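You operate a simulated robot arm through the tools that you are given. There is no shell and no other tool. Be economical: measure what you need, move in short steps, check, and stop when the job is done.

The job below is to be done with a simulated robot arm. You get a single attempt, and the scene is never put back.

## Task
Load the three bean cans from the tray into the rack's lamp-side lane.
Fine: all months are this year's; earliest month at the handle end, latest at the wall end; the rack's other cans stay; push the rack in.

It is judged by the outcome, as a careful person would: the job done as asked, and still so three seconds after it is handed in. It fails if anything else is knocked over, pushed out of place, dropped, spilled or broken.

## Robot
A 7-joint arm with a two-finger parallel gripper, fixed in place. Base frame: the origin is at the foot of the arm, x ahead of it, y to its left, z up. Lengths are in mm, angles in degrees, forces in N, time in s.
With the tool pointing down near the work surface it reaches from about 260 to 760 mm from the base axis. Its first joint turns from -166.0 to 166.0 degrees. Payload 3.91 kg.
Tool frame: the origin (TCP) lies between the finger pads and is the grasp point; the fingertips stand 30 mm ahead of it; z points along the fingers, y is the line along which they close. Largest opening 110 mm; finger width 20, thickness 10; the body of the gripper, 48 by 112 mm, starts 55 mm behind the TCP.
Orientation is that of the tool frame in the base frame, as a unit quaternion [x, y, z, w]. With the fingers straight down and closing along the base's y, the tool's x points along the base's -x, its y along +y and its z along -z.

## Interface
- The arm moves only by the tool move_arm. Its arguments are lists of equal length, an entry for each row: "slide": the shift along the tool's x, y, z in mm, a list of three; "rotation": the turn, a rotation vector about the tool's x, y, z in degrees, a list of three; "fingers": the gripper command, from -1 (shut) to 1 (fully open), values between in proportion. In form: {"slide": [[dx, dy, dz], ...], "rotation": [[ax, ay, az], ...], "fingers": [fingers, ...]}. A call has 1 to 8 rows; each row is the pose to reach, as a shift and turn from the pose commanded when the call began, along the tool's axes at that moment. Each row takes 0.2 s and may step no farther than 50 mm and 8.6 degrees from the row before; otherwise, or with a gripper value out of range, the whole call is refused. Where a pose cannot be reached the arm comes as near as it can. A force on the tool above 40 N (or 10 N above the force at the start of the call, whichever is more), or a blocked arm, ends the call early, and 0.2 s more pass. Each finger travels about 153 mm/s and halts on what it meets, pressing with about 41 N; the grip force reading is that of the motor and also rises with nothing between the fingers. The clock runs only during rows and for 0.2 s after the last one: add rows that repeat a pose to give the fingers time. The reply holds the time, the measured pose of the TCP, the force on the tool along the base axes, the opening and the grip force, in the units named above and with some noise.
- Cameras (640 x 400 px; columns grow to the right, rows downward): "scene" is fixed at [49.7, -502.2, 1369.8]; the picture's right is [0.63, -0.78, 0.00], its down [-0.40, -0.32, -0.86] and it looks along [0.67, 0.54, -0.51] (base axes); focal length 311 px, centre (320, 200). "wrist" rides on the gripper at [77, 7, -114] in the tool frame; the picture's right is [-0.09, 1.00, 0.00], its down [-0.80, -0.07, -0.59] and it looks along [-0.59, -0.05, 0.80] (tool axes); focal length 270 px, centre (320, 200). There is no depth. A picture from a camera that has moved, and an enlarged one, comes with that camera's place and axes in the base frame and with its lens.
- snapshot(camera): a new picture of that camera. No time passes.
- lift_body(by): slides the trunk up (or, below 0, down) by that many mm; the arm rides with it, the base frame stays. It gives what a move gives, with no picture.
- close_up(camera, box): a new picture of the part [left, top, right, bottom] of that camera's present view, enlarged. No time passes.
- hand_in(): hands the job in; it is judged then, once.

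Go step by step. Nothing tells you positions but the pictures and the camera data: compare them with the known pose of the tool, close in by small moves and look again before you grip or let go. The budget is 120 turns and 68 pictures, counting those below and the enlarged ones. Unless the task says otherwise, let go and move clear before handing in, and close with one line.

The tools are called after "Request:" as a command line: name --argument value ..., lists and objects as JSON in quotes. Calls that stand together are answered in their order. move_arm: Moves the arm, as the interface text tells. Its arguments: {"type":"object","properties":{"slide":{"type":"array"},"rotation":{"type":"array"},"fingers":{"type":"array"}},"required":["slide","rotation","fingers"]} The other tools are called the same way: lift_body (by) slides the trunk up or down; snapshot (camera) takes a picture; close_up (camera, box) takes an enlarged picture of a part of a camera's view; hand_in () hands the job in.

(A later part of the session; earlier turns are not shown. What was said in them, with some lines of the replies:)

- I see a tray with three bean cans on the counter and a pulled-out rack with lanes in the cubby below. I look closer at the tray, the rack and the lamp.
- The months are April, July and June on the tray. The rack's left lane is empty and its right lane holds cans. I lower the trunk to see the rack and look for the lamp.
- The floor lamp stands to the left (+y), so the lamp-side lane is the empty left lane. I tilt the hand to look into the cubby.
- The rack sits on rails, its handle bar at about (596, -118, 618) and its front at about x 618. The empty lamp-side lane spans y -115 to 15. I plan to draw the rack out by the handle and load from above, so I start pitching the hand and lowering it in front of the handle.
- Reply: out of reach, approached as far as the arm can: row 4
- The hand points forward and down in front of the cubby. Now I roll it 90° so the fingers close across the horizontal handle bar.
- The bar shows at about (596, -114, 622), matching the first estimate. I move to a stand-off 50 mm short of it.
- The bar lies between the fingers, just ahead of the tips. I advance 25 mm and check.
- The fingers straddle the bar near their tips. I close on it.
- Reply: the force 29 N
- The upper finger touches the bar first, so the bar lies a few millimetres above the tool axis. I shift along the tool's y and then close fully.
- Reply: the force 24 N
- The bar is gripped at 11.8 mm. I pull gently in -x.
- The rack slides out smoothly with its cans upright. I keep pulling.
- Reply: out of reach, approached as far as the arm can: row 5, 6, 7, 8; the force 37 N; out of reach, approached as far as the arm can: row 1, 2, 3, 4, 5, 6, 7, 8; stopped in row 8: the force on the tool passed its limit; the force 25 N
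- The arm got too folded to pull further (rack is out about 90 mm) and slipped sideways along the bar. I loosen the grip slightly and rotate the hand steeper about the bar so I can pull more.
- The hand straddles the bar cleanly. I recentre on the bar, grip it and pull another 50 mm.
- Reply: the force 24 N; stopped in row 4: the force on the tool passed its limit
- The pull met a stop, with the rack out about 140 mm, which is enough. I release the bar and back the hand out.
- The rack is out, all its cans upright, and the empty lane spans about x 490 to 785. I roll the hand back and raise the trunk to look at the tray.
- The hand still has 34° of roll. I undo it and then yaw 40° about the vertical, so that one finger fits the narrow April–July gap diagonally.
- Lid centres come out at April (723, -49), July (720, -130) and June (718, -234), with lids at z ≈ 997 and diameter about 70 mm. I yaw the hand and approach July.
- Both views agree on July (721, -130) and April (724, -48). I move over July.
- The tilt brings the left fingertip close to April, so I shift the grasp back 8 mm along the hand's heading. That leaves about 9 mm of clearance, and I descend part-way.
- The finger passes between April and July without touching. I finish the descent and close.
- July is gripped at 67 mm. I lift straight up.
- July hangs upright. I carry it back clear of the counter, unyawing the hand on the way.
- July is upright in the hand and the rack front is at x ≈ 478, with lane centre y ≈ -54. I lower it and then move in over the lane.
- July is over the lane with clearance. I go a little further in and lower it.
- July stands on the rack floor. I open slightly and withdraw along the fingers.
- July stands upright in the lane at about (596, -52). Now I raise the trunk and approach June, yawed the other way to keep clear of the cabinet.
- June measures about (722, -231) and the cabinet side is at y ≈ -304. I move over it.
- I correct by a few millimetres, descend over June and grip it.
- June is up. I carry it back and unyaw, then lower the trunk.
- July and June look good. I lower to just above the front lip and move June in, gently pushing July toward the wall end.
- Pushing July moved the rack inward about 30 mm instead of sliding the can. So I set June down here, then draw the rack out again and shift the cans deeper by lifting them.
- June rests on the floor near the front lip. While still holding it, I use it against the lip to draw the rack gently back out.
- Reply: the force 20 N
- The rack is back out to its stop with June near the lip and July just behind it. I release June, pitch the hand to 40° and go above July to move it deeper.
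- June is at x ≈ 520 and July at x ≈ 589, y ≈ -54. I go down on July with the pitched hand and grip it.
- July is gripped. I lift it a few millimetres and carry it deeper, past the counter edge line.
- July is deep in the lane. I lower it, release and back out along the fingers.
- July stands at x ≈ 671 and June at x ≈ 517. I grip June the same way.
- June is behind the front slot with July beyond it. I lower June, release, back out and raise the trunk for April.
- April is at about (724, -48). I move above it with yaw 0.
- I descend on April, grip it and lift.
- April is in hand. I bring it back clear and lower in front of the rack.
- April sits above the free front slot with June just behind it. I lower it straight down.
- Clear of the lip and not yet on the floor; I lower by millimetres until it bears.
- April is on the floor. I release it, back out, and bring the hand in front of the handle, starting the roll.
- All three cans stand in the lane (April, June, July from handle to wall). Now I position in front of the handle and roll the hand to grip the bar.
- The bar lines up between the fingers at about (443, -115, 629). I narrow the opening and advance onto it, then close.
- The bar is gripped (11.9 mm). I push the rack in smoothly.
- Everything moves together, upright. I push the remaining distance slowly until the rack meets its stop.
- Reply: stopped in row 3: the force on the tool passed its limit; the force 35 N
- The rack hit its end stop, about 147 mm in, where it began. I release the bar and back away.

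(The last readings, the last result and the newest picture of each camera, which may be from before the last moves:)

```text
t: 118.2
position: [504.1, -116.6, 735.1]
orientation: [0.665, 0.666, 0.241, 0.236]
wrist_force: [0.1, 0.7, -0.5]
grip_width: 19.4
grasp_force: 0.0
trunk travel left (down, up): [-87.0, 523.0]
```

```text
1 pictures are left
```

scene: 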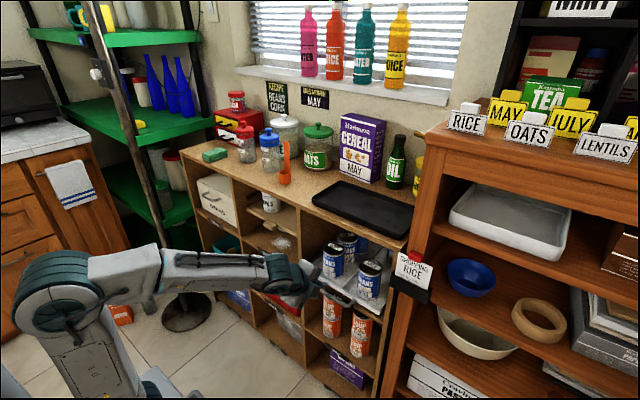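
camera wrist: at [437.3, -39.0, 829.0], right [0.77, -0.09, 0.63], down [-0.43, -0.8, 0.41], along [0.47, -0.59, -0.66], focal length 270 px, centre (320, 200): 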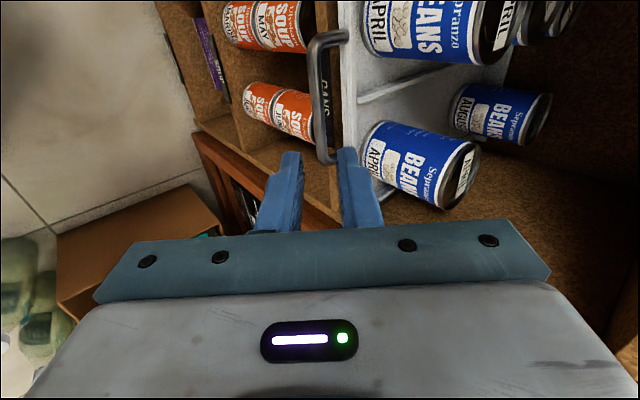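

The rack is back in, flush as at the start, with April, June and July in the lamp-side lane and the other cans standing where they were. I move the hand well clear and take a last look.

Request:
move_arm --slide '[[0, 0, -40], [0, -20, -70], [0, -40, -90], [0, -40, -90]]' --rotation '[[0, 0, 0], [0, 0, 0], [0, 0, 0], [0, 0, 0]]' --fingers '[-0.65, -0.65, -0.65, -0.65]'

Request:
close_up --camera "scene" --box '[260, 200, 420, 325]'

```text
t: 119.2
position: [416.3, -121.1, 779.0]
orientation: [0.665, 0.666, 0.242, 0.237]
wrist_force: [0.1, -1.0, -0.3]
grip_width: 19.5
grasp_force: 0.0
trunk travel left (down, up): [-87.0, 523.0]
```

```text
3.20 times, centred on (340, 262) of scene
camera zoom: at [49.7, -502.2, 1369.8], right [0.63, -0.78, 0.0], down [-0.4, -0.32, -0.86], along [0.67, 0.54, -0.51], focal length 994 px, centre (256, 0)
```

zoom: 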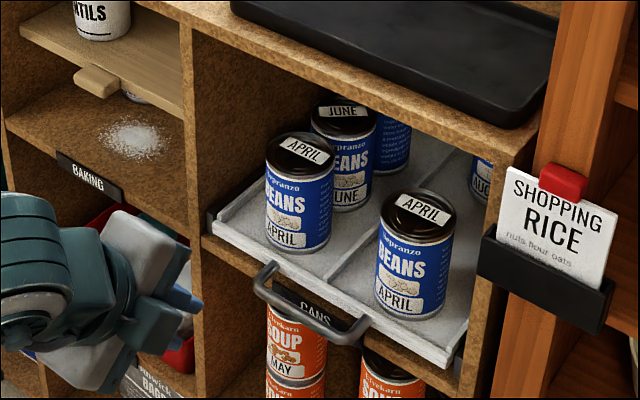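

The last picture shows the rack fully in and the cans standing in order, so I hand the job in.

Request:
hand_in

```text
The job is handed in.
```

The three bean cans are in the rack's lamp-side lane, with April at the handle, June in the middle and July at the wall end; the other cans are still in their lane and the rack is pushed in.
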